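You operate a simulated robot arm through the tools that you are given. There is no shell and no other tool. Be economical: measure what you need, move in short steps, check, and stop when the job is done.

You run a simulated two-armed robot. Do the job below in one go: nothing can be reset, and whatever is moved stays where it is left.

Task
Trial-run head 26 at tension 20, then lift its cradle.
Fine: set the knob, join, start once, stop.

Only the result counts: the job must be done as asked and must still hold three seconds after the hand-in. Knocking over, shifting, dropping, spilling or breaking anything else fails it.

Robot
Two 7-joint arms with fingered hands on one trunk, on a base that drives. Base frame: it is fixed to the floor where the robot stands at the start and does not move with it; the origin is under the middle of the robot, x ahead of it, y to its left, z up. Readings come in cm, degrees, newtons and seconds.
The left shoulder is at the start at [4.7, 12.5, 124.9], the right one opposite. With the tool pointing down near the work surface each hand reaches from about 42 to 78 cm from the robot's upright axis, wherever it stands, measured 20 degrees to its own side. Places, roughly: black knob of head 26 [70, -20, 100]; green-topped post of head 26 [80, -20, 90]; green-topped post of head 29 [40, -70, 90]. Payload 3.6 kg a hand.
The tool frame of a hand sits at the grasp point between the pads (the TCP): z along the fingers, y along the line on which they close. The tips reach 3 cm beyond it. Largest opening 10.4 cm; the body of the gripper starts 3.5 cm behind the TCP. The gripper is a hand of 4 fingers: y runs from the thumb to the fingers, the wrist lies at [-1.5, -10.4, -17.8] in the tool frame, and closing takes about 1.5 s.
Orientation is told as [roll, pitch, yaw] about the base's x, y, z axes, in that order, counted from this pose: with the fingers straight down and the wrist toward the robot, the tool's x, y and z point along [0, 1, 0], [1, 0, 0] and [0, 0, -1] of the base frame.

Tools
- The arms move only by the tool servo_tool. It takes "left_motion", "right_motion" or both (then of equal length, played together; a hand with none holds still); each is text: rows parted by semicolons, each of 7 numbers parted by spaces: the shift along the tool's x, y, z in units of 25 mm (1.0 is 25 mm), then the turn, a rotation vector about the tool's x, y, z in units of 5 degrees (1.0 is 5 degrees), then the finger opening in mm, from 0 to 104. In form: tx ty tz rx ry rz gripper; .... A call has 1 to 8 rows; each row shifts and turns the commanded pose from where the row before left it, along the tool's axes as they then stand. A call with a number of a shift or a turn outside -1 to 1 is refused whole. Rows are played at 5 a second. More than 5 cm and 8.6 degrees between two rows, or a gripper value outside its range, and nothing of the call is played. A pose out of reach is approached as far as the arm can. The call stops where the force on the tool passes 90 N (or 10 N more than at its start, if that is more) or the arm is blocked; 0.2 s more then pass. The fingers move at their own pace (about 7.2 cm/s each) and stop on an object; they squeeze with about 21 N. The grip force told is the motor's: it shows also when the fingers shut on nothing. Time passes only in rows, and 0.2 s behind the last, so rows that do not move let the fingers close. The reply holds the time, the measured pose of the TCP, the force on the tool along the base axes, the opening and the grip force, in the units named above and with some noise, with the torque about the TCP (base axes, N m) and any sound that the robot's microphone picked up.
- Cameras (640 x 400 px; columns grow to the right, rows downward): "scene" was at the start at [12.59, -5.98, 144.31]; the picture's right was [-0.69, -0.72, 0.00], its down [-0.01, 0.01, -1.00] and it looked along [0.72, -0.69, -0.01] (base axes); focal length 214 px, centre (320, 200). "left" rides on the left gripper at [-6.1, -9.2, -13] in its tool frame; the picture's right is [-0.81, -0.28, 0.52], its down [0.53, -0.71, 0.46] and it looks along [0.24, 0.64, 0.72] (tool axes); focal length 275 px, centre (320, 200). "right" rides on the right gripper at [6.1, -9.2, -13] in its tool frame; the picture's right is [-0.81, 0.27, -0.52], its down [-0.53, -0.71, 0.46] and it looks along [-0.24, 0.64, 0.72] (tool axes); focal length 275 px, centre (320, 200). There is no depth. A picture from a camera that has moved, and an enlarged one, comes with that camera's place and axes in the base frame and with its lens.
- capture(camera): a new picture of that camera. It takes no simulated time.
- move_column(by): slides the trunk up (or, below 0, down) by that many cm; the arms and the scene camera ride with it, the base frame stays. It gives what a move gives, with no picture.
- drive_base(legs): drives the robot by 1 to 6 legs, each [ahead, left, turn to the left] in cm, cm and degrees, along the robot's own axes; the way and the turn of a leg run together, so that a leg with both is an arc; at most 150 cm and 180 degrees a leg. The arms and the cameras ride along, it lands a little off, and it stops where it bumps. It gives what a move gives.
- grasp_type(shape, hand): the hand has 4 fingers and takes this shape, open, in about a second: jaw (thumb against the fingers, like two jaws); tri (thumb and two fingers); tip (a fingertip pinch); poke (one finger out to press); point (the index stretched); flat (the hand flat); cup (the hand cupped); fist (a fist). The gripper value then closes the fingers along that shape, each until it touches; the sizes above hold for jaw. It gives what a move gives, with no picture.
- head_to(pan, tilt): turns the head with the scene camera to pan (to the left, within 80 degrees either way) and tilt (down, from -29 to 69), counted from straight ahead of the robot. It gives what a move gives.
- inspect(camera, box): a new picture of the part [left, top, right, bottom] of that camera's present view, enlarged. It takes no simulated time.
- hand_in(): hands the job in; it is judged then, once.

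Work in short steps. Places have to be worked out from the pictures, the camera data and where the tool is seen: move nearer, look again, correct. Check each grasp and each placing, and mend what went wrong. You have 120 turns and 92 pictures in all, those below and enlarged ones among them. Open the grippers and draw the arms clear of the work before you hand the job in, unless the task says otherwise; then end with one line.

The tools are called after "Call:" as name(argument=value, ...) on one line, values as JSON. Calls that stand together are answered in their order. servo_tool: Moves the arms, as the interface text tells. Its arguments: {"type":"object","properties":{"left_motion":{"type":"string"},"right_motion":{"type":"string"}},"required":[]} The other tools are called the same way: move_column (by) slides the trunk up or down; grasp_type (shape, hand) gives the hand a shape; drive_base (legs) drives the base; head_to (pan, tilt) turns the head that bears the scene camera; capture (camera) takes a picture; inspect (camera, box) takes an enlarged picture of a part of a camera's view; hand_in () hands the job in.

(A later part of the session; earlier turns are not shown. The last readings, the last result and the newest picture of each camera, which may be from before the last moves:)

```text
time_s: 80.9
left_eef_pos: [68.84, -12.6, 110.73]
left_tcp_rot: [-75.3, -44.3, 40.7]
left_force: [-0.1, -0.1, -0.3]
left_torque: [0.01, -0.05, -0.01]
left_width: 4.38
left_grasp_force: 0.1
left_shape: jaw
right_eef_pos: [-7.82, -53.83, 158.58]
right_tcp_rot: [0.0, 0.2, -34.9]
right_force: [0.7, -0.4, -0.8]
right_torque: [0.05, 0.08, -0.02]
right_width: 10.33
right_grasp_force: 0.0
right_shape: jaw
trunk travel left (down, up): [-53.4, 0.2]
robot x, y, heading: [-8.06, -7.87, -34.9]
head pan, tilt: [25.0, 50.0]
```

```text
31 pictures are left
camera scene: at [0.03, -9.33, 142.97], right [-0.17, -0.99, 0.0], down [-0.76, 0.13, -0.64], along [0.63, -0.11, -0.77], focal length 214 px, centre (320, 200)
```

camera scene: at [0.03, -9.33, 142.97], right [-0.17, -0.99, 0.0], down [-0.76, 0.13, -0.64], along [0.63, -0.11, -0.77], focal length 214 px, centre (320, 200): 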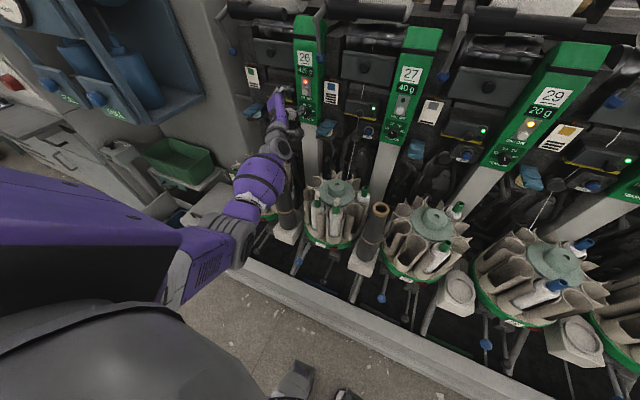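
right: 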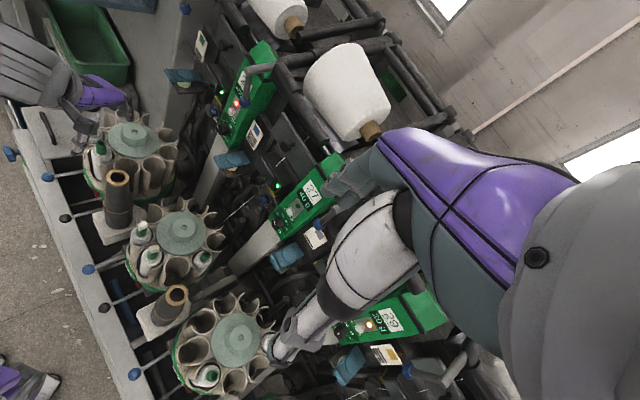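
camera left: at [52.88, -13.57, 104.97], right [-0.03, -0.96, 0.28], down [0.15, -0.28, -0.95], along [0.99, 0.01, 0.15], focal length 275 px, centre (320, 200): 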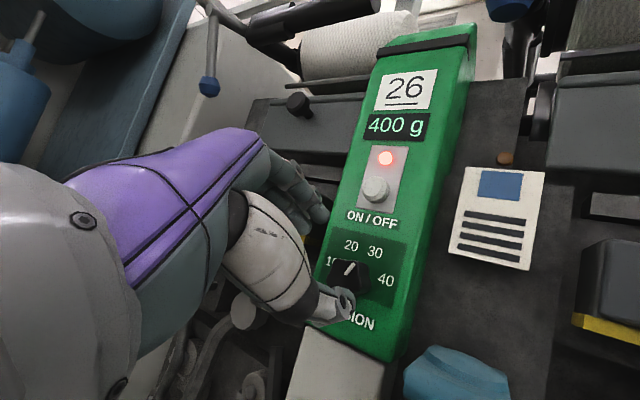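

The cone still stands upright. With more counterclockwise roll the wrist sits higher, clear of it, and a counterclockwise turn is just what I need; I test that range in free air with the trunk kept high.

Call:
servo_tool(left_motion="0 0 0 0 0 -1 50;0 0 0 0 0 -1 50;0 0 0 0 0 -1 50;0 0 0 0 0 -1 50;0 0 0 0 0 -1 50;0 0 0 0 0 -1 50;0 0 0 0 0 -1 50;0 0 0 0 0 -1 50")

Call:
servo_tool(left_motion="0 0 0 0 0 -1 50;0 0 0 0 0 -1 50;0 0 0 0 0 -1 50;0 0 0 0 0 -1 50;0 0 0 0 0 -1 50;0 0 0 0 0 0 50")

```text
time_s: 82.7
left_eef_pos: [68.78, -12.75, 110.9]
left_tcp_rot: [-79.6, -5.1, 50.2]
left_force: [-0.1, -0.7, -0.2]
left_torque: [0.02, 0.0, 0.05]
left_width: 4.94
left_grasp_force: 0.0
left_shape: jaw
right_eef_pos: [-8.05, -53.84, 158.63]
right_tcp_rot: [0.0, 0.0, -34.8]
right_force: [-0.4, 0.1, 0.0]
right_torque: [0.02, 0.02, 0.01]
right_width: 10.38
right_grasp_force: 0.1
right_shape: jaw
trunk travel left (down, up): [-53.4, 0.2]
robot x, y, heading: [-7.83, -8.21, -35.2]
head pan, tilt: [25.0, 50.0]
```

```text
time_s: 84.1
left_eef_pos: [66.71, -15.41, 103.15]
left_tcp_rot: [-80.4, 19.0, 54.8]
left_force: [-0.1, -0.2, -0.4]
left_torque: [-0.02, 0.0, 0.0]
left_width: 4.95
left_grasp_force: 0.0
left_shape: jaw
left hand out of reach, approached as far as the arm can: row 1, 2, 3, 4, 5
right_eef_pos: [-8.07, -53.8, 158.62]
right_tcp_rot: [0.1, -0.1, -35.0]
right_force: [0.0, 0.2, 0.2]
right_torque: [0.0, -0.03, 0.01]
right_width: 10.37
right_grasp_force: 0.1
right_shape: jaw
trunk travel left (down, up): [-53.4, 0.2]
robot x, y, heading: [-7.92, -8.31, -34.9]
head pan, tilt: [25.0, 50.0]
```

Limit is at roll ≈ -85°, so I'll turn in two strokes from about -58° to -82°. I roll back and re-align with the knob, trunk staying high.

Call:
servo_tool(left_motion="0 0 0 0 0 1 50;0 0 0 0 0 1 50;0 0 0 0 0 1 50;0 0 0 0 0 1 50;0 0 0 0 0 1 50;0 0 0 0 0 1 50;0 0 0 0 0 1 50;0 0 0 0 0 1 50")

Call:
servo_tool(left_motion="0 0 0 0 0 1 50;0 0 0 0 0 1 50;0 0 0 0 0 0 50")

Call:
capture(camera="left")

```text
time_s: 85.9
left_eef_pos: [66.79, -15.32, 103.03]
left_tcp_rot: [-79.0, -19.9, 47.4]
left_force: [0.2, 0.3, 0.8]
left_torque: [-0.01, -0.01, 0.0]
left_width: 4.96
left_grasp_force: 0.1
left_shape: jaw
right_eef_pos: [-8.06, -53.75, 158.64]
right_tcp_rot: [0.0, 0.0, -34.9]
right_force: [0.6, 0.4, 0.3]
right_torque: [0.02, 0.02, -0.02]
right_width: 10.35
right_grasp_force: 0.1
right_shape: jaw
trunk travel left (down, up): [-53.4, 0.2]
robot x, y, heading: [-8.11, -8.08, -35.0]
head pan, tilt: [25.0, 50.0]
```

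```text
time_s: 86.7
left_eef_pos: [66.84, -15.39, 103.11]
left_tcp_rot: [-78.1, -29.7, 45.2]
left_force: [-0.7, 0.1, 0.9]
left_torque: [-0.02, -0.01, -0.01]
left_width: 4.99
left_grasp_force: 0.0
left_shape: jaw
right_eef_pos: [-7.99, -53.85, 158.65]
right_tcp_rot: [0.0, 0.0, -34.9]
right_force: [0.7, -0.5, -0.3]
right_torque: [0.01, 0.0, 0.02]
right_width: 10.37
right_grasp_force: 0.0
right_shape: jaw
trunk travel left (down, up): [-53.4, 0.2]
robot x, y, heading: [-7.91, -8.22, -34.7]
head pan, tilt: [25.0, 50.0]
```

```text
30 pictures are left
camera left: at [49.87, -15.96, 106.12], right [0.07, -0.89, 0.46], down [0.02, -0.46, -0.89], along [1.0, 0.07, -0.02], focal length 275 px, centre (320, 200)
```

left: 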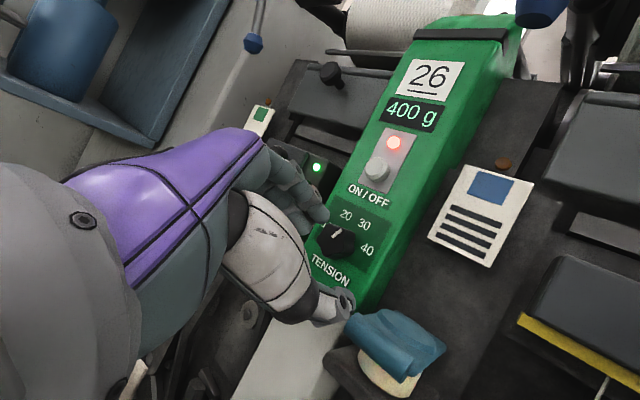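

Knob offset: 3.6 cm along tool y, 0.4 along x, 6.9 ahead. I align, move 2.5 cm closer, and check.

Call:
servo_tool(left_motion="0.05 0.48 0 0 0 0 46;0.05 0.48 0 0 0 0 46;0.04 0.48 0 0 0 0 46;0 0 0.5 0 0 0 46;0 0 0.5 0 0 0 46;0 0 0 0 0 0 46")

Call:
capture(camera="left")

```text
time_s: 88.1
left_eef_pos: [70.8, -14.43, 104.04]
left_tcp_rot: [-78.1, -29.6, 45.3]
left_force: [-0.7, 0.2, 0.4]
left_torque: [0.0, 0.0, -0.01]
left_width: 4.63
left_grasp_force: 0.1
left_shape: jaw
right_eef_pos: [-8.02, -53.72, 158.64]
right_tcp_rot: [0.0, 0.0, -35.0]
right_force: [0.1, 0.4, -0.2]
right_torque: [-0.03, 0.01, 0.01]
right_width: 10.36
right_grasp_force: 0.1
right_shape: jaw
trunk travel left (down, up): [-53.4, 0.2]
robot x, y, heading: [-7.62, -8.05, -35.0]
head pan, tilt: [25.0, 50.0]
```

```text
29 pictures are left
camera left: at [54.03, -15.07, 107.16], right [0.07, -0.88, 0.46], down [0.02, -0.46, -0.89], along [1.0, 0.07, -0.02], focal length 275 px, centre (320, 200)
```

left: 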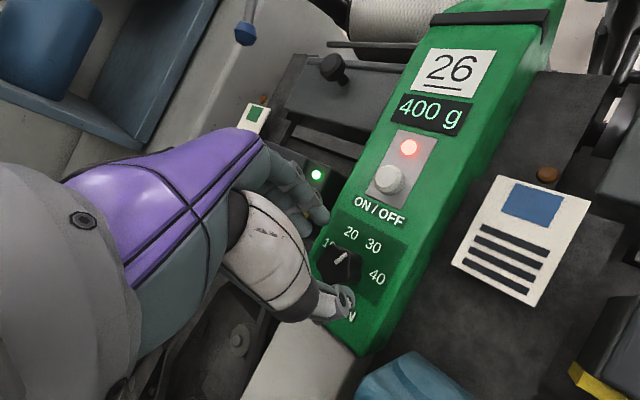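

Centered. I advance 2.3 cm and check for any lean before closing.

Call:
servo_tool(left_motion="0 0 0.3 0 0 0 46;0 0 0.3 0 0 0 46;0 0 0.32 0 0 0 46;0 0 0 0 0 0 46")

```text
time_s: 89.1
left_eef_pos: [72.04, -15.5, 103.84]
left_tcp_rot: [-78.1, -29.6, 45.4]
left_force: [-0.5, -0.4, 0.1]
left_torque: [0.0, 0.01, 0.03]
left_width: 4.63
left_grasp_force: 0.0
left_shape: jaw
left hand out of reach, approached as far as the arm can: row 3
right_eef_pos: [-7.94, -53.84, 158.62]
right_tcp_rot: [0.2, 0.1, -34.9]
right_force: [-0.4, -0.3, 0.0]
right_torque: [-0.03, -0.02, 0.0]
right_width: 10.35
right_grasp_force: 0.0
right_shape: jaw
trunk travel left (down, up): [-53.4, 0.2]
robot x, y, heading: [-8.02, -7.62, -34.6]
head pan, tilt: [25.0, 50.0]
```

No lean, but out of reach by 1 cm. I back the hand 4 cm, drive 3 cm ahead, and re-check.

Call:
servo_tool(left_motion="0 0 -0.5 0 0 0 46;0 0 -0.6 0 0 0 46;0 0 -0.5 0 0 0 46;0 0 0 0 0 0 46")

Call:
drive_base(legs=[[3, 0, 0]])

Call:
capture(camera="left")

```text
time_s: 90.1
left_eef_pos: [69.08, -12.96, 104.67]
left_tcp_rot: [-78.1, -29.7, 45.1]
left_force: [0.3, 0.6, -0.9]
left_torque: [0.03, -0.05, -0.04]
left_width: 4.64
left_grasp_force: 0.1
left_shape: jaw
right_eef_pos: [-7.93, -53.8, 158.75]
right_tcp_rot: [0.0, -0.1, -34.9]
right_force: [0.8, -1.1, -0.4]
right_torque: [-0.02, 0.01, -0.02]
right_width: 10.39
right_grasp_force: 0.1
right_shape: jaw
trunk travel left (down, up): [-53.4, 0.2]
robot x, y, heading: [-7.97, -8.03, -34.6]
head pan, tilt: [25.0, 50.0]
```

```text
time_s: 90.9
left_eef_pos: [71.28, -14.6, 104.79]
left_tcp_rot: [-78.2, -29.8, 45.3]
left_force: [-0.6, -0.7, 0.7]
left_torque: [-0.01, 0.03, 0.03]
left_width: 4.68
left_grasp_force: 0.1
left_shape: jaw
right_eef_pos: [-5.77, -55.3, 158.66]
right_tcp_rot: [0.0, -0.1, -34.8]
right_force: [-0.1, 1.1, 0.6]
right_torque: [0.01, 0.01, -0.01]
right_width: 10.37
right_grasp_force: 0.0
right_shape: jaw
trunk travel left (down, up): [-53.4, 0.2]
robot x, y, heading: [-5.64, -9.56, -34.9]
head pan, tilt: [25.0, 50.0]
```

```text
28 pictures are left
camera left: at [54.52, -15.18, 107.83], right [0.07, -0.88, 0.46], down [0.02, -0.46, -0.89], along [1.0, 0.07, -0.02], focal length 275 px, centre (320, 200)
```

left: 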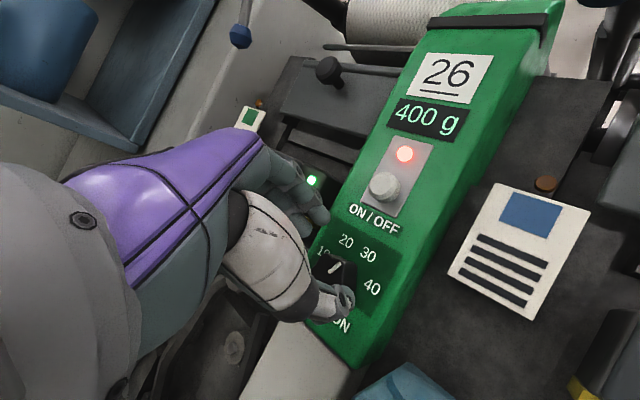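

Correction needed: +0.6 cm x, -0.25 cm y. Then advance 2.2 cm, and close if there is no lean.

Call:
servo_tool(left_motion="0.24 -0.1 0 0 0 0 46;0 0 0.3 0 0 0 46;0 0 0.3 0 0 0 46;0 0 0.28 0 0 0 46;0 0 0 0 0 0 46")

Call:
servo_tool(left_motion="0 0 0 0 0 0 10;0 0 0 0 0 0 10;0 0 0 0 0 0 10;0 0 0 0 0 0 10;0 0 0 0 0 0 10;0 0 0 0 0 0 10;0 0 0 0 0 0 10")

```text
time_s: 92.1
left_eef_pos: [73.12, -15.72, 103.59]
left_tcp_rot: [-78.2, -29.8, 45.4]
left_force: [-4.1, 4.4, 0.4]
left_torque: [-0.09, -0.1, 0.17]
left_width: 4.62
left_grasp_force: 0.0
left_shape: jaw
right_eef_pos: [-5.76, -55.4, 158.62]
right_tcp_rot: [0.0, -0.1, -34.9]
right_force: [0.4, -0.1, 0.0]
right_torque: [-0.02, 0.0, 0.0]
right_width: 10.34
right_grasp_force: 0.0
right_shape: jaw
trunk travel left (down, up): [-53.4, 0.2]
robot x, y, heading: [-5.56, -9.65, -34.7]
head pan, tilt: [25.0, 50.0]
```

```text
time_s: 93.7
left_eef_pos: [73.09, -16.09, 103.66]
left_tcp_rot: [-78.1, -29.8, 45.2]
left_force: [-1.6, -4.6, -0.7]
left_torque: [-0.02, -0.02, -0.01]
left_width: 2.49
left_grasp_force: 20.6
left_shape: jaw
right_eef_pos: [-5.56, -55.62, 158.69]
right_tcp_rot: [0.1, 0.0, -34.9]
right_force: [0.1, -0.2, -0.4]
right_torque: [0.02, 0.0, -0.04]
right_width: 10.39
right_grasp_force: 0.0
right_shape: jaw
trunk travel left (down, up): [-53.4, 0.2]
robot x, y, heading: [-5.41, -9.55, -34.6]
head pan, tilt: [25.0, 50.0]
```

A good grip with low side force and no lean. I turn counterclockwise 25° in half-steps.

Call:
servo_tool(left_motion="0 0 0 0 0 -0.7 10;0 0 0 0 0 -0.7 10;0 0 0 0 0 -0.7 10;0 0 0 0 0 -0.7 10;0 0 0 0 0 -0.7 10;0 0 0 0 0 -0.7 10;0 0 0 0 0 -0.7 10;0 0 0 0 0 0 10")

Call:
head_to(pan=15, tilt=35)

Call:
inspect(camera="scene", box=[230, 130, 300, 190])

```text
time_s: 95.5
left_eef_pos: [73.17, -16.02, 103.81]
left_tcp_rot: [-79.7, -5.6, 50.2]
left_force: [-1.6, -3.8, 2.1]
left_torque: [-0.02, -0.04, -0.14]
left_width: 2.43
left_grasp_force: 20.9
left_shape: jaw
right_eef_pos: [-5.66, -55.52, 158.72]
right_tcp_rot: [0.0, 0.1, -35.0]
right_force: [0.6, -0.4, 0.0]
right_torque: [0.02, -0.02, -0.02]
right_width: 10.35
right_grasp_force: 0.1
right_shape: jaw
trunk travel left (down, up): [-53.4, 0.2]
robot x, y, heading: [-5.43, -9.83, -34.9]
head pan, tilt: [25.0, 50.0]
```

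```text
time_s: 96.3
left_eef_pos: [73.14, -15.98, 103.69]
left_tcp_rot: [-79.7, -5.7, 50.2]
left_force: [0.3, -3.6, 3.1]
left_torque: [-0.06, -0.08, -0.14]
left_width: 2.39
left_grasp_force: 21.1
left_shape: jaw
right_eef_pos: [-5.72, -55.57, 158.72]
right_tcp_rot: [0.2, 0.0, -34.9]
right_force: [0.1, -0.6, 1.0]
right_torque: [0.02, -0.02, -0.02]
right_width: 10.36
right_grasp_force: 0.0
right_shape: jaw
trunk travel left (down, up): [-53.4, 0.2]
robot x, y, heading: [-5.48, -9.62, -34.9]
head pan, tilt: [15.0, 35.0]
```

```text
6.67 times, centred on (265, 160) of scene
camera zoom: at [3.04, -12.71, 145.16], right [-0.34, -0.94, 0.0], down [-0.54, 0.19, -0.82], along [0.77, -0.28, -0.57], focal length 1430 px, centre (687, 467)
```

zoom: 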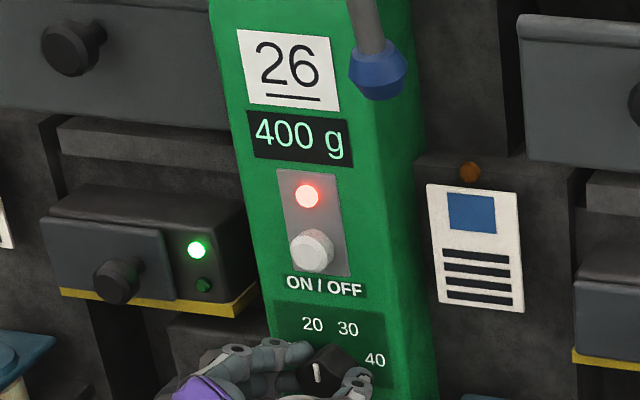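

The grip held and the mark moved counterclockwise. I release, back off, roll back 25°, re-grip for the second stroke.

Call:
servo_tool(left_motion="0 0 0 0 0 0 46;0 0 0 0 0 0 46;0 0 -0.45 0 0 0 46;0 0 -0.45 0 0 0 46;0 0 0 0 0 0.9 46;0 0 0 0 0 0.9 46;0 0 0 0 0 0.9 46;0 0 0 0 0 0.9 46")

Call:
servo_tool(left_motion="0 0 0 0 0 0.9 46;0 0 0.45 0 0 0 46;0 0 0.45 0 0 0 46;0 0 0 0 0 0 46")

Call:
inspect(camera="left", box=[260, 150, 440, 350])

```text
time_s: 98.1
left_eef_pos: [71.47, -14.63, 104.07]
left_tcp_rot: [-78.8, -23.4, 46.7]
left_force: [-0.1, 0.0, 0.0]
left_torque: [-0.01, 0.02, 0.0]
left_width: 4.58
left_grasp_force: 0.2
left_shape: jaw
right_eef_pos: [-5.51, -55.38, 158.55]
right_tcp_rot: [-0.1, 0.0, -34.9]
right_force: [-0.1, 0.6, 0.2]
right_torque: [0.02, 0.03, 0.01]
right_width: 10.37
right_grasp_force: 0.0
right_shape: jaw
trunk travel left (down, up): [-53.4, 0.2]
robot x, y, heading: [-5.67, -9.72, -34.8]
head pan, tilt: [15.0, 35.0]
```

```text
time_s: 99.1
left_eef_pos: [73.11, -15.74, 103.72]
left_tcp_rot: [-78.5, -27.8, 45.8]
left_force: [-7.7, 6.2, 1.7]
left_torque: [-0.12, -0.2, 0.21]
left_width: 4.52
left_grasp_force: 0.1
left_shape: jaw
right_eef_pos: [-5.74, -55.5, 158.65]
right_tcp_rot: [0.0, 0.0, -34.9]
right_force: [-0.1, 1.1, 0.2]
right_torque: [-0.02, -0.03, 0.01]
right_width: 10.36
right_grasp_force: 0.0
right_shape: jaw
trunk travel left (down, up): [-53.4, 0.2]
robot x, y, heading: [-5.67, -9.87, -34.8]
head pan, tilt: [15.0, 35.0]
```

```text
2.00 times, centred on (350, 250) of left
camera zoom: at [56.33, -16.42, 107.08], right [0.09, -0.87, 0.48], down [0.0, -0.49, -0.87], along [1.0, 0.08, -0.04], focal length 551 px, centre (260, 100)
```

zoom: 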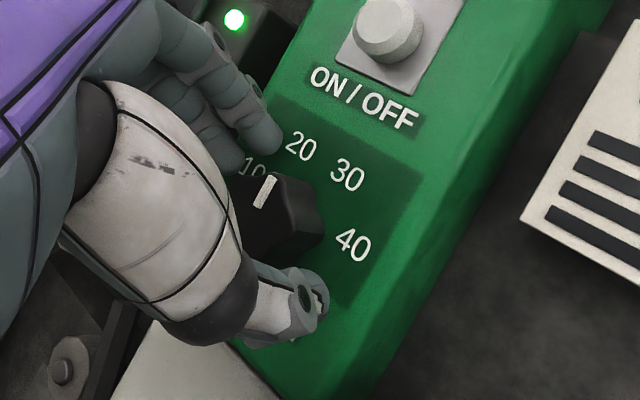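

The mark now reads about -5°; 20 is at -25°. I close and turn another 20° counterclockwise.

Call:
servo_tool(left_motion="0 0 -0.08 0 0 0 10;0 0 0 0 0 0 10;0 0 0 0 0 0 10;0 0 0 0 0 0 10;0 0 0 0 0 0 10;0 0 0 0 0 0 10;0 0 0 0 0 0 10")

Call:
servo_tool(left_motion="0 0 0 0 0 -0.7 10;0 0 0 0 0 -0.7 10;0 0 0 0 0 -0.7 10;0 0 0 0 0 -0.7 10;0 0 0 0 0 -0.7 10;0 0 0 0 0 -0.6 10;0 0 0 0 0 0 10")

Call:
servo_tool(left_motion="0 0 0 0 0 0 46;0 0 0 0 0 0 46;0 0 -0.5 0 0 0 46;0 0 -0.5 0 0 0 46;0 0 -0.6 0 0 0 46;0 0 -0.6 0 0 0 46;0 0 0 0 0 0 46")

Call:
inspect(camera="scene", box=[240, 145, 300, 195])

Call:
inspect(camera="left", box=[280, 150, 440, 310])

```text
time_s: 100.7
left_eef_pos: [73.04, -15.99, 103.61]
left_tcp_rot: [-78.3, -27.7, 45.6]
left_force: [-0.6, -6.9, -1.0]
left_torque: [-0.04, 0.02, -0.05]
left_width: 2.43
left_grasp_force: 20.9
left_shape: jaw
right_eef_pos: [-5.54, -55.54, 158.64]
right_tcp_rot: [0.2, -0.1, -34.9]
right_force: [-0.3, -0.1, 0.5]
right_torque: [0.02, 0.03, 0.03]
right_width: 10.35
right_grasp_force: 0.1
right_shape: jaw
trunk travel left (down, up): [-53.4, 0.2]
robot x, y, heading: [-5.26, -9.74, -35.0]
head pan, tilt: [15.0, 35.0]
```

```text
time_s: 102.3
left_eef_pos: [73.06, -15.92, 103.77]
left_tcp_rot: [-79.5, -7.7, 49.8]
left_force: [2.9, -7.0, -0.2]
left_torque: [-0.06, 0.03, -0.17]
left_width: 2.37
left_grasp_force: 20.8
left_shape: jaw
right_eef_pos: [-5.62, -55.67, 158.64]
right_tcp_rot: [0.2, 0.0, -35.0]
right_force: [-0.8, 0.8, 0.0]
right_torque: [0.01, -0.03, 0.02]
right_width: 10.38
right_grasp_force: 0.1
right_shape: jaw
trunk travel left (down, up): [-53.4, 0.2]
robot x, y, heading: [-5.39, -9.73, -34.7]
head pan, tilt: [15.0, 35.0]
```

```text
time_s: 103.9
left_eef_pos: [68.93, -12.36, 104.6]
left_tcp_rot: [-79.6, -7.5, 49.8]
left_force: [0.0, 0.3, -0.8]
left_torque: [0.03, -0.03, 0.0]
left_width: 4.57
left_grasp_force: 0.0
left_shape: jaw
right_eef_pos: [-5.62, -55.51, 158.68]
right_tcp_rot: [0.0, 0.0, -34.9]
right_force: [-0.1, 0.6, 0.3]
right_torque: [0.04, -0.02, 0.03]
right_width: 10.37
right_grasp_force: 0.1
right_shape: jaw
trunk travel left (down, up): [-53.4, 0.2]
robot x, y, heading: [-5.5, -9.67, -34.9]
head pan, tilt: [15.0, 35.0]
```

```text
8.00 times, centred on (270, 170) of scene
camera zoom: at [3.11, -12.66, 145.16], right [-0.34, -0.94, 0.0], down [-0.54, 0.19, -0.82], along [0.77, -0.28, -0.57], focal length 1716 px, centre (720, 440)
```

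zoom: 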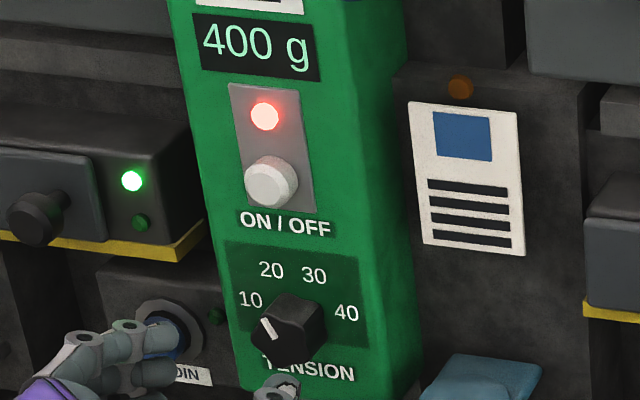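

```text
2.50 times, centred on (360, 230) of left
camera zoom: at [53.26, -12.59, 111.8], right [0.27, -0.7, 0.66], down [-0.14, -0.71, -0.69], along [0.95, 0.09, -0.28], focal length 688 px, centre (220, 125)
```

zoom: 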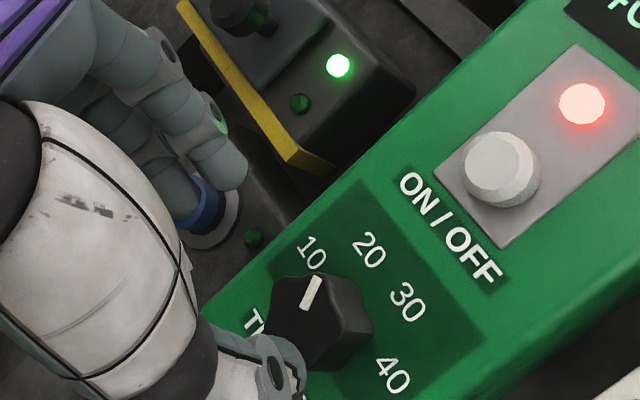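

Two readings give between -14° and -32° (target -25°). I zoom tighter for accuracy.

Call:
inspect(camera="scene", box=[264, 172, 288, 194])

Call:
inspect(camera="left", box=[340, 195, 400, 250])

```text
16.00 times, centred on (276, 183) of scene
camera zoom: at [3.11, -12.66, 145.16], right [-0.34, -0.94, 0.0], down [-0.54, 0.19, -0.82], along [0.77, -0.28, -0.57], focal length 3432 px, centre (1024, 472)
```

zoom: 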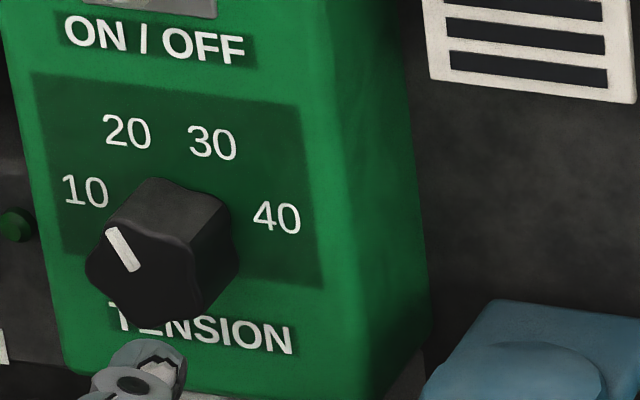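

```text
7.27 times, centred on (370, 222) of left
camera zoom: at [53.26, -12.59, 111.8], right [0.27, -0.7, 0.66], down [-0.14, -0.71, -0.69], along [0.95, 0.09, -0.28], focal length 2002 px, centre (-44, 36)
```

zoom: 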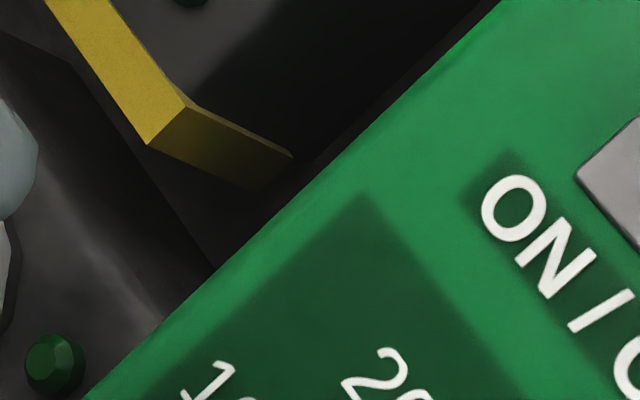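

The mark reads -21° against 20 at -25°, i.e. about 20.8: good. Next is JOIN: I back off 5 cm, shape the hand to poke, and look where the finger is.

Call:
servo_tool(left_motion="0 0 -0.7 0 0 0 46;0 0 -0.7 0 0 0 46;0 0 -0.6 0 0 0 46;0 0 0 0 0 0 46")

Call:
grasp_type(shape="poke", hand="left")

Call:
capture(camera="left")

Call:
capture(camera="scene")

```text
time_s: 104.9
left_eef_pos: [64.87, -9.39, 105.39]
left_tcp_rot: [-79.6, -7.7, 49.8]
left_force: [0.5, -0.9, -0.4]
left_torque: [-0.01, 0.03, 0.01]
left_width: 4.59
left_grasp_force: 0.1
left_shape: jaw
right_eef_pos: [-5.64, -55.53, 158.7]
right_tcp_rot: [0.0, 0.0, -34.9]
right_force: [0.1, 0.1, -1.4]
right_torque: [0.0, 0.01, -0.04]
right_width: 10.35
right_grasp_force: 0.0
right_shape: jaw
trunk travel left (down, up): [-53.4, 0.2]
robot x, y, heading: [-5.52, -9.32, -34.7]
head pan, tilt: [15.0, 35.0]
```

```text
time_s: 105.8
left_eef_pos: [64.96, -9.36, 105.43]
left_tcp_rot: [-79.6, -7.6, 49.9]
left_force: [0.8, -0.1, 0.6]
left_torque: [-0.03, -0.02, 0.06]
left_width: 0.0
left_grasp_force: 0.0
left_shape: poke
right_eef_pos: [-5.58, -55.6, 158.65]
right_tcp_rot: [0.0, 0.0, -34.9]
right_force: [0.4, -0.6, 0.9]
right_torque: [-0.02, -0.02, 0.0]
right_width: 10.38
right_grasp_force: 0.1
right_shape: jaw
trunk travel left (down, up): [-53.4, 0.2]
robot x, y, heading: [-6.09, -10.0, -35.0]
head pan, tilt: [15.0, 35.0]
```

```text
21 pictures are left
camera left: at [49.35, -9.54, 112.63], right [0.26, -0.7, 0.66], down [-0.14, -0.71, -0.69], along [0.95, 0.09, -0.28], focal length 275 px, centre (320, 200)
```

left: 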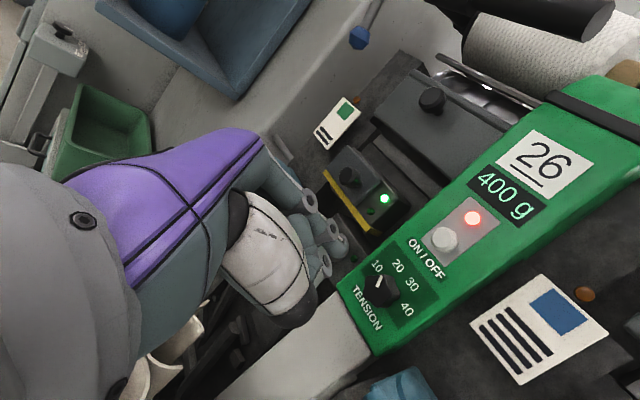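

```text
20 pictures are left
camera scene: at [3.09, -12.66, 145.16], right [-0.34, -0.94, 0.0], down [-0.54, 0.19, -0.82], along [0.77, -0.28, -0.57], focal length 214 px, centre (320, 200)
```

scene: 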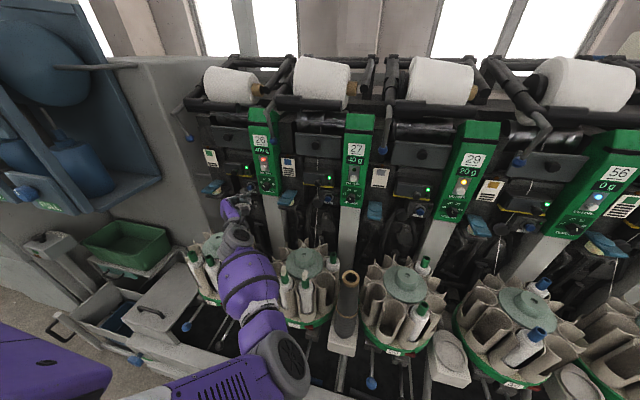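

I zoom in on the hand to see which finger is stretched and where its tip is.

Call:
inspect(camera="left", box=[250, 160, 390, 300])

Call:
inspect(camera="scene", box=[205, 150, 295, 240])

```text
2.86 times, centred on (320, 230) of left
camera zoom: at [49.35, -9.54, 112.63], right [0.26, -0.7, 0.66], down [-0.14, -0.71, -0.69], along [0.95, 0.09, -0.28], focal length 786 px, centre (320, 114)
```

zoom: 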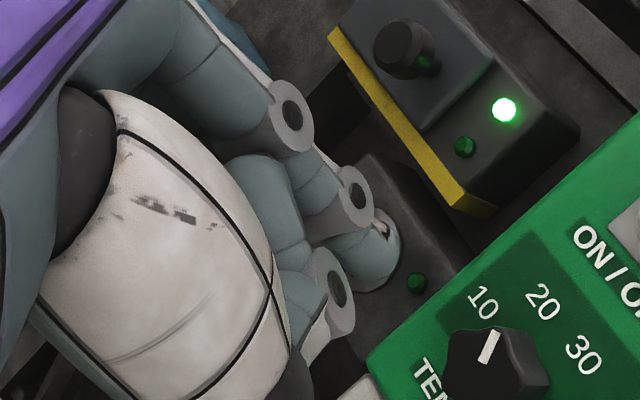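

```text
4.44 times, centred on (250, 195) of scene
camera zoom: at [3.09, -12.66, 145.16], right [-0.34, -0.94, 0.0], down [-0.54, 0.19, -0.82], along [0.77, -0.28, -0.57], focal length 953 px, centre (631, 222)
```

zoom: 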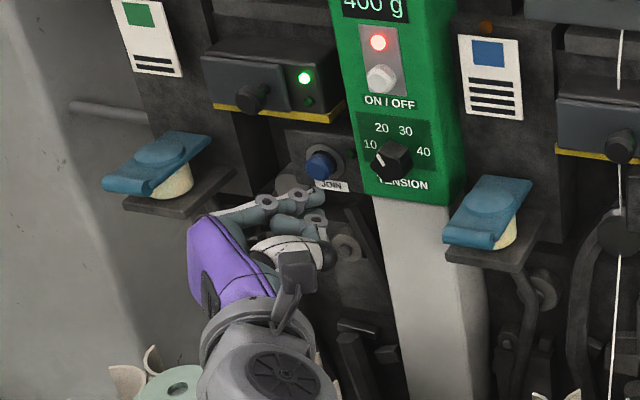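

The index tip is at about [65.5,-11.2,106.8]; JOIN at [78.2,-11.5,102.6]. I move the tip to about 4 cm in front of JOIN.

Call:
servo_tool(left_motion="0.26 0.58 0 0 0 0 0;0.26 0.58 0 0 0 0 0;0.26 0.58 0.3 0 0 0 0;0.26 0.58 0.6 0 0 0 0;0.26 0.58 0.8 0 0 0 0;0 0 1 0 0 0 0;0 0 0 0 0 0 0")

Call:
inspect(camera="scene", box=[215, 145, 285, 215])

Call:
inspect(camera="left", box=[240, 140, 440, 300])

```text
time_s: 107.4
left_eef_pos: [74.55, -7.28, 102.06]
left_tcp_rot: [-79.6, -7.6, 49.9]
left_force: [-1.0, -0.1, 0.4]
left_torque: [0.03, 0.0, 0.0]
left_width: 0.0
left_grasp_force: 0.0
left_shape: poke
right_eef_pos: [-5.64, -55.49, 158.75]
right_tcp_rot: [-0.1, 0.1, -34.9]
right_force: [0.6, 0.3, 0.6]
right_torque: [-0.01, -0.01, 0.01]
right_width: 10.39
right_grasp_force: 0.1
right_shape: jaw
trunk travel left (down, up): [-53.4, 0.2]
robot x, y, heading: [-5.35, -9.92, -34.6]
head pan, tilt: [15.0, 35.0]
```

```text
5.71 times, centred on (250, 180) of scene
camera zoom: at [3.05, -12.63, 145.16], right [-0.34, -0.94, 0.0], down [-0.54, 0.19, -0.82], along [0.77, -0.28, -0.57], focal length 1226 px, centre (720, 314)
```

zoom: 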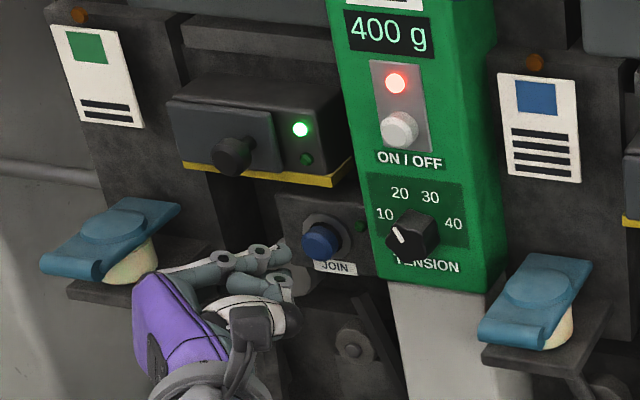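

```text
2.50 times, centred on (340, 220) of left
camera zoom: at [58.88, -7.55, 109.27], right [0.26, -0.7, 0.66], down [-0.14, -0.71, -0.7], along [0.95, 0.09, -0.28], focal length 688 px, centre (270, 150)
```

zoom: 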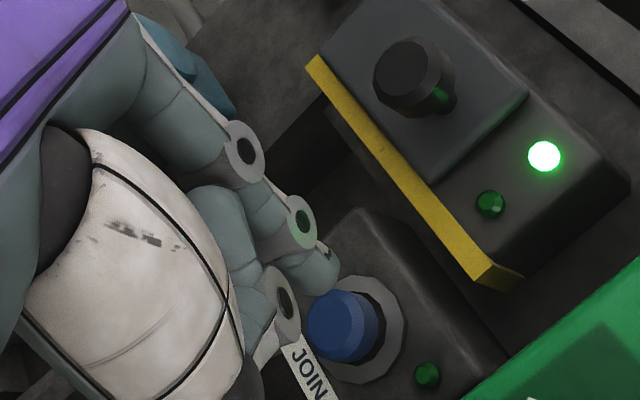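

The tip tracks at tool [-1.2,0.2,3] as expected. JOIN appears a little lower and about 3-4 cm ahead; I move down 1.1 cm and ahead 2 cm, then look again.

Call:
servo_tool(left_motion="0.22 0 0 0 0 0 0;0.22 0 0 0 0 0 0;0 0 0.27 0 0 0 0;0 0 0.27 0 0 0 0;0 0 0.26 0 0 0 0;0 0 0 0 0 0 0")

Call:
inspect(camera="left", box=[280, 180, 400, 300])

Call:
inspect(camera="scene", box=[235, 165, 275, 205])

```text
time_s: 108.8
left_eef_pos: [75.93, -8.39, 100.57]
left_tcp_rot: [-79.6, -7.6, 49.8]
left_force: [-0.7, -1.0, -1.4]
left_torque: [0.03, 0.05, 0.0]
left_width: 0.03
left_grasp_force: 0.0
left_shape: poke
right_eef_pos: [-5.54, -55.55, 158.69]
right_tcp_rot: [0.0, 0.0, -34.9]
right_force: [-0.5, 0.6, -0.1]
right_torque: [-0.01, -0.02, -0.01]
right_width: 10.35
right_grasp_force: 0.0
right_shape: jaw
trunk travel left (down, up): [-53.4, 0.2]
robot x, y, heading: [-5.57, -9.53, -34.9]
head pan, tilt: [15.0, 35.0]
```

```text
3.33 times, centred on (340, 240) of left
camera zoom: at [60.5, -8.44, 107.76], right [0.26, -0.7, 0.66], down [-0.14, -0.71, -0.69], along [0.95, 0.09, -0.28], focal length 918 px, centre (253, 67)
```

zoom: 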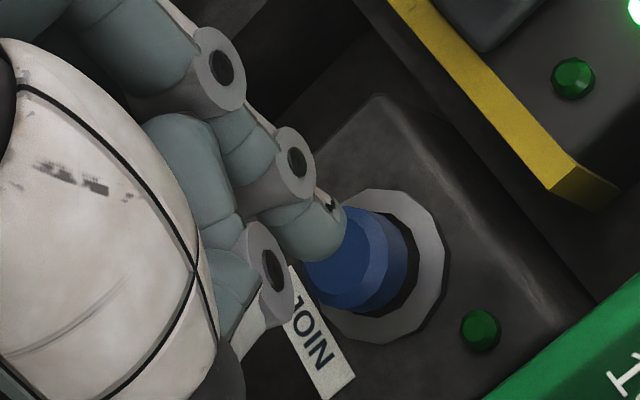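

```text
10.00 times, centred on (255, 185) of scene
camera zoom: at [3.08, -12.66, 145.16], right [-0.34, -0.94, 0.0], down [-0.54, 0.19, -0.82], along [0.77, -0.28, -0.57], focal length 2145 px, centre (970, 350)
```

zoom: 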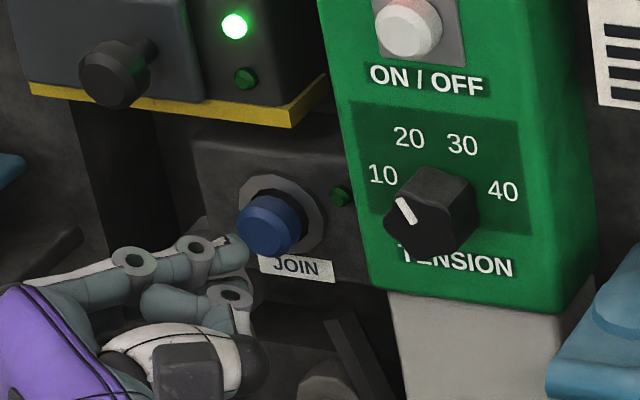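

Solving the two views gives JOIN about 4 cm ahead of, 1.4 below and 1.2 left of the tip (it is recessed behind the post face). I correct and go 2.2 cm ahead.

Call:
servo_tool(left_motion="0.28 0.23 0 0 0 0 0;0.28 0.23 0 0 0 0 0;0 0 0.3 0 0 0 0;0 0 0.3 0 0 0 0;0 0 0.28 0 0 0 0;0 0 0 0 0 0 0")

Call:
inspect(camera="left", box=[280, 180, 400, 300])

Call:
inspect(camera="scene", box=[235, 165, 275, 205])

```text
time_s: 110.2
left_eef_pos: [76.74, -7.06, 99.45]
left_tcp_rot: [-79.7, -7.7, 49.8]
left_force: [0.8, 0.9, -1.3]
left_torque: [-0.01, 0.0, -0.03]
left_width: 0.0
left_grasp_force: 0.1
left_shape: poke
left hand out of reach, approached as far as the arm can: row 3, 4, 5
right_eef_pos: [-5.57, -55.53, 158.66]
right_tcp_rot: [0.0, -0.1, -34.9]
right_force: [0.0, 0.3, -0.1]
right_torque: [0.02, 0.02, -0.01]
right_width: 10.35
right_grasp_force: 0.1
right_shape: jaw
trunk travel left (down, up): [-53.4, 0.2]
robot x, y, heading: [-5.37, -9.53, -34.9]
head pan, tilt: [15.0, 35.0]
```

```text
3.33 times, centred on (340, 240) of left
camera zoom: at [61.15, -7.26, 106.58], right [0.26, -0.7, 0.66], down [-0.14, -0.71, -0.7], along [0.95, 0.09, -0.28], focal length 918 px, centre (253, 67)
```

zoom: 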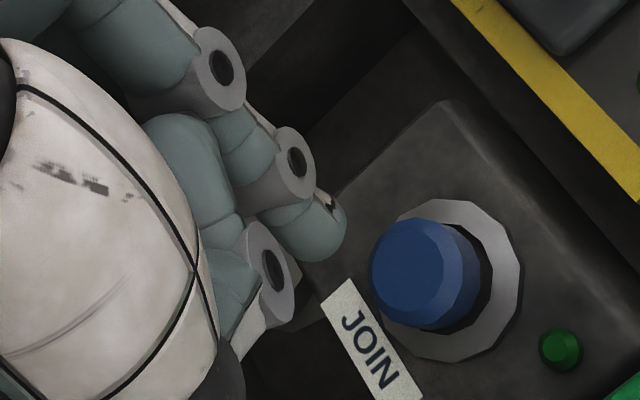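

```text
10.00 times, centred on (255, 185) of scene
camera zoom: at [3.08, -12.66, 145.16], right [-0.34, -0.94, 0.0], down [-0.54, 0.19, -0.82], along [0.77, -0.28, -0.57], focal length 2145 px, centre (970, 350)
```

zoom: 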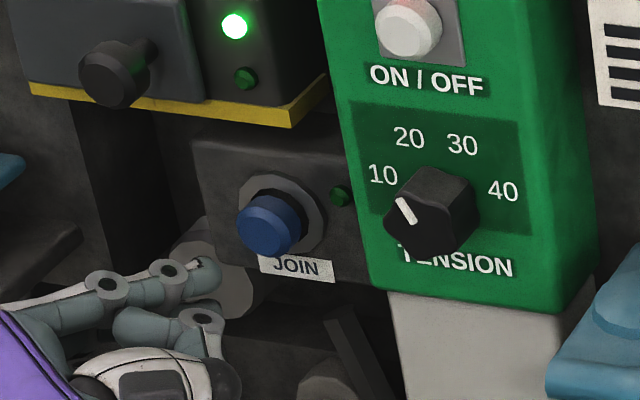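

The arm ran out of reach again (trunk too high), and JOIN is now 1 cm above, 0.6 right and 2.4 ahead of the tip. I back off slightly, lower the trunk 4 cm, and lift the hand by the same.

Call:
servo_tool(left_motion="0 0 -0.6 0 0 0 0;-0.6 -0.08 0 0 0 0 0;-0.6 -0.08 0 0 0 0 0;-0.8 -0.08 0 0 0 0 0;0 0 0 0 0 0 0")

Call:
move_column(by=-4)

Call:
inspect(camera="left", box=[280, 180, 400, 300])

```text
time_s: 111.4
left_eef_pos: [75.39, -7.78, 104.57]
left_tcp_rot: [-79.5, -7.6, 49.8]
left_force: [-0.1, -0.2, 0.0]
left_torque: [-0.01, -0.01, 0.02]
left_width: 0.0
left_grasp_force: 0.1
left_shape: poke
right_eef_pos: [-5.58, -55.43, 158.63]
right_tcp_rot: [0.1, 0.1, -34.8]
right_force: [0.8, 0.1, 0.7]
right_torque: [0.01, -0.02, 0.02]
right_width: 10.37
right_grasp_force: 0.1
right_shape: jaw
trunk travel left (down, up): [-53.4, 0.2]
robot x, y, heading: [-5.4, -10.04, -34.9]
head pan, tilt: [15.0, 35.0]
```

```text
time_s: 112.2
left_eef_pos: [75.29, -7.79, 100.52]
left_tcp_rot: [-79.7, -7.6, 49.8]
left_force: [0.5, 1.5, -0.4]
left_torque: [-0.02, -0.04, -0.07]
left_width: 0.0
left_grasp_force: 0.2
left_shape: poke
right_eef_pos: [-5.77, -55.5, 154.67]
right_tcp_rot: [0.2, -0.1, -34.9]
right_force: [-0.2, 0.0, -0.8]
right_torque: [0.0, 0.04, -0.03]
right_width: 10.39
right_grasp_force: 0.0
right_shape: jaw
trunk travel left (down, up): [-49.4, 4.2]
robot x, y, heading: [-5.5, -9.9, -34.6]
head pan, tilt: [15.0, 35.0]
```

```text
3.33 times, centred on (340, 240) of left
camera zoom: at [59.71, -7.94, 107.63], right [0.26, -0.7, 0.66], down [-0.14, -0.71, -0.7], along [0.95, 0.09, -0.28], focal length 918 px, centre (253, 67)
```

zoom: 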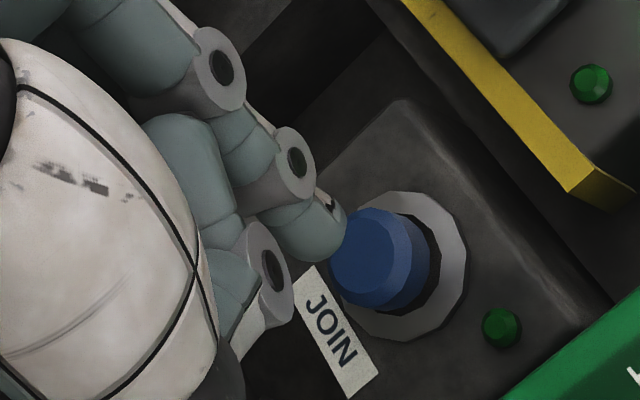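

Combining three rays JOIN's face is at [80,-11.15,100.5], the tip at [77.7,-9.8,101.2]. I nudge sideways and press forward in small steps.

Call:
servo_tool(left_motion="0.07 0.15 0 0 0 0 0;0 0 0.4 0 0 0 0;0 0 0.3 0 0 0 0;0 0 0.2 0 0 0 0;0 0 0.15 0 0 0 0;0 0 0.1 0 0 0 0;0 0 0 0 0 0 0")

```text
time_s: 113.8
left_eef_pos: [77.5, -9.01, 100.28]
left_tcp_rot: [-79.9, -7.9, 50.0]
left_force: [0.1, 0.9, 1.5]
left_torque: [0.0, 0.02, -0.02]
left_width: 0.0
left_grasp_force: 0.1
left_shape: poke
right_eef_pos: [-6.27, -55.42, 154.67]
right_tcp_rot: [0.2, -0.2, -34.9]
right_force: [-0.5, -0.6, 0.1]
right_torque: [0.01, 0.02, -0.02]
right_width: 10.36
right_grasp_force: 0.0
right_shape: jaw
trunk travel left (down, up): [-49.4, 4.2]
robot x, y, heading: [-5.32, -9.6, -34.6]
head pan, tilt: [15.0, 35.0]
```

Slight lean again (forearm touching) before the button was pressed. I back off 1.5 cm, tilt the fingers 15° down so the wrist rises, and compensate the tip height.

Call:
servo_tool(left_motion="0 0 -0.6 0 0 0 0;-0.1 0 0 0 1 0 0;-0.1 0 0 0 1 0 0;-0.1 0 0 0 1 0 0;0 0 0 0 0 0 0")

Call:
inspect(camera="left", box=[280, 180, 400, 300])

```text
time_s: 115.0
left_eef_pos: [76.74, -8.33, 100.42]
left_tcp_rot: [-69.8, -7.7, 49.7]
left_force: [-0.8, -0.1, 0.2]
left_torque: [0.0, -0.02, 0.01]
left_width: 0.0
left_grasp_force: 0.0
left_shape: poke
left hand out of reach, approached as far as the arm can: row 4
right_eef_pos: [-5.58, -55.61, 154.76]
right_tcp_rot: [0.0, 0.0, -34.9]
right_force: [0.4, -0.1, 0.9]
right_torque: [-0.03, 0.0, 0.06]
right_width: 10.37
right_grasp_force: 0.1
right_shape: jaw
trunk travel left (down, up): [-49.4, 4.2]
robot x, y, heading: [-5.94, -9.6, -35.1]
head pan, tilt: [15.0, 35.0]
```

```text
3.33 times, centred on (340, 240) of left
camera zoom: at [62.14, -9.75, 109.4], right [0.36, -0.76, 0.54], down [-0.21, -0.63, -0.75], along [0.91, 0.15, -0.39], focal length 918 px, centre (253, 67)
```

zoom: 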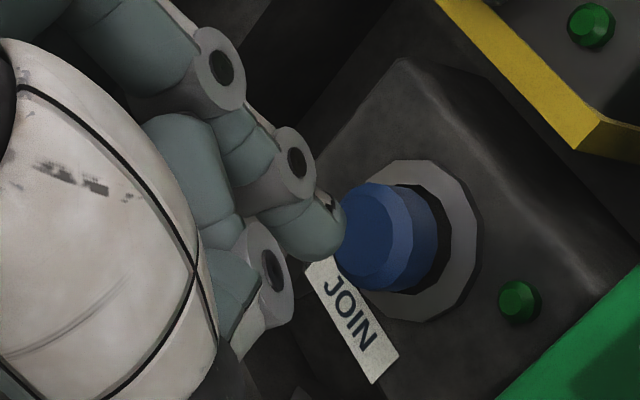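

No lean now. The face of JOIN is about 1 cm ahead and 0.4 cm up from the tip; I press forward in small steps.

Call:
servo_tool(left_motion="-0.16 0 0 0 0 0 0;0 0 0.2 0 0 0 0;0 0 0.15 0 0 0 0;0 0 0.15 0 0 0 0;0 0 0.1 0 0 0 0;0 0 0 0 0 0 0")

```text
time_s: 116.4
left_eef_pos: [78.04, -9.32, 100.36]
left_tcp_rot: [-69.9, -7.7, 49.7]
left_force: [-0.6, 1.0, 0.4]
left_torque: [-0.07, -0.01, -0.02]
left_width: 0.0
left_grasp_force: 0.0
left_shape: poke
right_eef_pos: [-5.56, -55.49, 154.66]
right_tcp_rot: [-0.1, 0.0, -34.9]
right_force: [-0.1, 0.1, -0.4]
right_torque: [0.02, 0.02, 0.0]
right_width: 10.39
right_grasp_force: 0.0
right_shape: jaw
trunk travel left (down, up): [-49.4, 4.2]
robot x, y, heading: [-5.28, -9.56, -34.6]
head pan, tilt: [15.0, 35.0]
```

Still no contact force, no lean. I continue forward in small steps.

Call:
servo_tool(left_motion="0 0 0.12 0 0 0 0;0 0 0.12 0 0 0 0;0 0 0.12 0 0 0 0;0 0 0 0 0 0 0")

```text
time_s: 117.4
left_eef_pos: [78.57, -9.6, 100.23]
left_tcp_rot: [-70.0, -7.8, 49.9]
left_force: [-15.0, 9.9, 3.2]
left_torque: [-0.05, -0.07, -0.07]
left_width: 0.01
left_grasp_force: 0.2
left_shape: poke
right_eef_pos: [-5.82, -55.36, 154.67]
right_tcp_rot: [0.0, -0.1, -34.8]
right_force: [0.2, -0.4, -0.4]
right_torque: [-0.01, -0.01, 0.01]
right_width: 10.36
right_grasp_force: 0.0
right_shape: jaw
trunk travel left (down, up): [-49.4, 4.2]
robot x, y, heading: [-5.47, -9.7, -34.6]
head pan, tilt: [15.0, 35.0]
heard: click
```

A click: JOIN is pressed. I back straight off 4 cm and check the state.

Call:
servo_tool(left_motion="0 0 -0.4 0 0 0 0;0 0 -0.6 0 0 0 0;0 0 -0.6 0 0 0 0;0 0 0 0 0 0 0;0 0 0 0 0 0 0;0 0 0 0 0 0 0")

Call:
capture(camera="left")

```text
time_s: 118.8
left_eef_pos: [75.64, -7.56, 101.33]
left_tcp_rot: [-70.4, -8.0, 49.6]
left_force: [0.0, -0.2, 0.3]
left_torque: [0.03, -0.03, -0.03]
left_width: 0.0
left_grasp_force: 0.0
left_shape: poke
right_eef_pos: [-5.51, -55.46, 154.61]
right_tcp_rot: [0.1, 0.0, -34.9]
right_force: [-0.2, 0.1, 1.2]
right_torque: [0.01, -0.02, -0.02]
right_width: 10.37
right_grasp_force: 0.1
right_shape: jaw
trunk travel left (down, up): [-49.4, 4.2]
robot x, y, heading: [-5.28, -9.89, -34.9]
head pan, tilt: [15.0, 35.0]
```

```text
9 pictures are left
camera left: at [61.07, -8.88, 110.12], right [0.35, -0.76, 0.55], down [-0.21, -0.63, -0.75], along [0.91, 0.15, -0.38], focal length 275 px, centre (320, 200)
```

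left: 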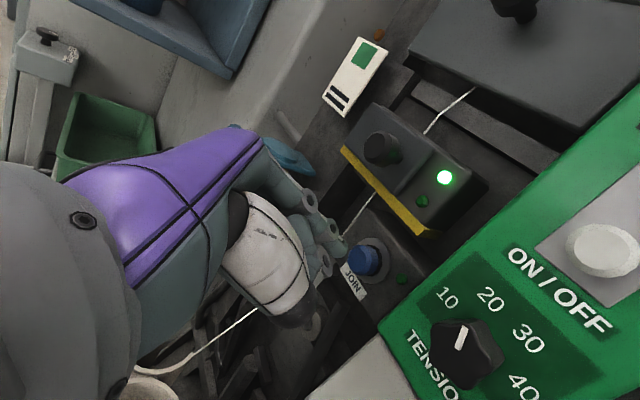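

JOIN worked: the thread now runs through head 26's unit. ON/OFF is at about [75.2,-17.4,110.7]; I retreat 5 cm, then move the tip up and right to 4 cm in front of it.

Call:
servo_tool(left_motion="0 0 -1 0 0 0 0;0 0 -1 0 0 0 0;-0.71 -0.437 0 0 0 0 0;-0.71 -0.437 0 0 0 0 0;-0.71 -0.437 0 0 0 0 0;-0.71 -0.437 0 0 0 0 0;-0.71 -0.437 0 0 0 0 0;-0.71 -0.437 0 0 0 0 0")

Call:
inspect(camera="left", box=[260, 150, 440, 310])

```text
time_s: 120.6
left_eef_pos: [71.75, -4.83, 102.42]
left_tcp_rot: [-70.3, -8.0, 49.5]
left_force: [-0.5, 0.3, -0.1]
left_torque: [0.01, 0.0, -0.01]
left_width: 0.03
left_grasp_force: 0.0
left_shape: poke
left hand out of reach, approached as far as the arm can: row 1, 3, 4, 5, 6, 7, 8
right_eef_pos: [-5.64, -55.57, 154.8]
right_tcp_rot: [0.0, 0.0, -34.9]
right_force: [-0.4, -0.7, 0.2]
right_torque: [0.03, -0.04, 0.0]
right_width: 10.37
right_grasp_force: 0.0
right_shape: jaw
trunk travel left (down, up): [-49.4, 4.2]
robot x, y, heading: [-5.16, -9.56, -35.0]
head pan, tilt: [15.0, 35.0]
```

```text
2.50 times, centred on (350, 230) of left
camera zoom: at [57.18, -6.24, 111.26], right [0.35, -0.76, 0.55], down [-0.21, -0.63, -0.75], along [0.91, 0.15, -0.38], focal length 688 px, centre (245, 125)
```

zoom: 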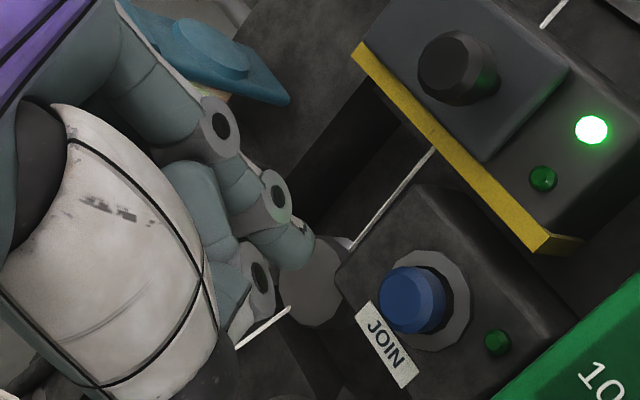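

The wrist is at its roll limit again; I roll 20° back clockwise and then move up/right.

Call:
servo_tool(left_motion="0 0 0 0 0 1 0;0 0 0 0 0 1 0;0 0 0 0 0 1 0;0 0 0 0 0 1 0;-0.8 -0.1 0 0 0 0 0;-0.8 -0.1 0 0 0 0 0;-0.8 -0.1 0 0 0 0 0;0 0 0 0 0 0 0")

```text
time_s: 122.4
left_eef_pos: [71.17, -8.64, 107.01]
left_tcp_rot: [-67.7, -26.4, 42.2]
left_force: [-0.8, 0.8, -0.1]
left_torque: [0.0, -0.05, -0.01]
left_width: 0.0
left_grasp_force: 0.1
left_shape: poke
right_eef_pos: [-5.54, -55.45, 154.75]
right_tcp_rot: [-0.1, 0.0, -34.9]
right_force: [-0.8, 1.1, 0.6]
right_torque: [0.02, 0.05, 0.01]
right_width: 10.37
right_grasp_force: 0.0
right_shape: jaw
trunk travel left (down, up): [-49.4, 4.2]
robot x, y, heading: [-5.39, -10.06, -34.9]
head pan, tilt: [15.0, 35.0]
```

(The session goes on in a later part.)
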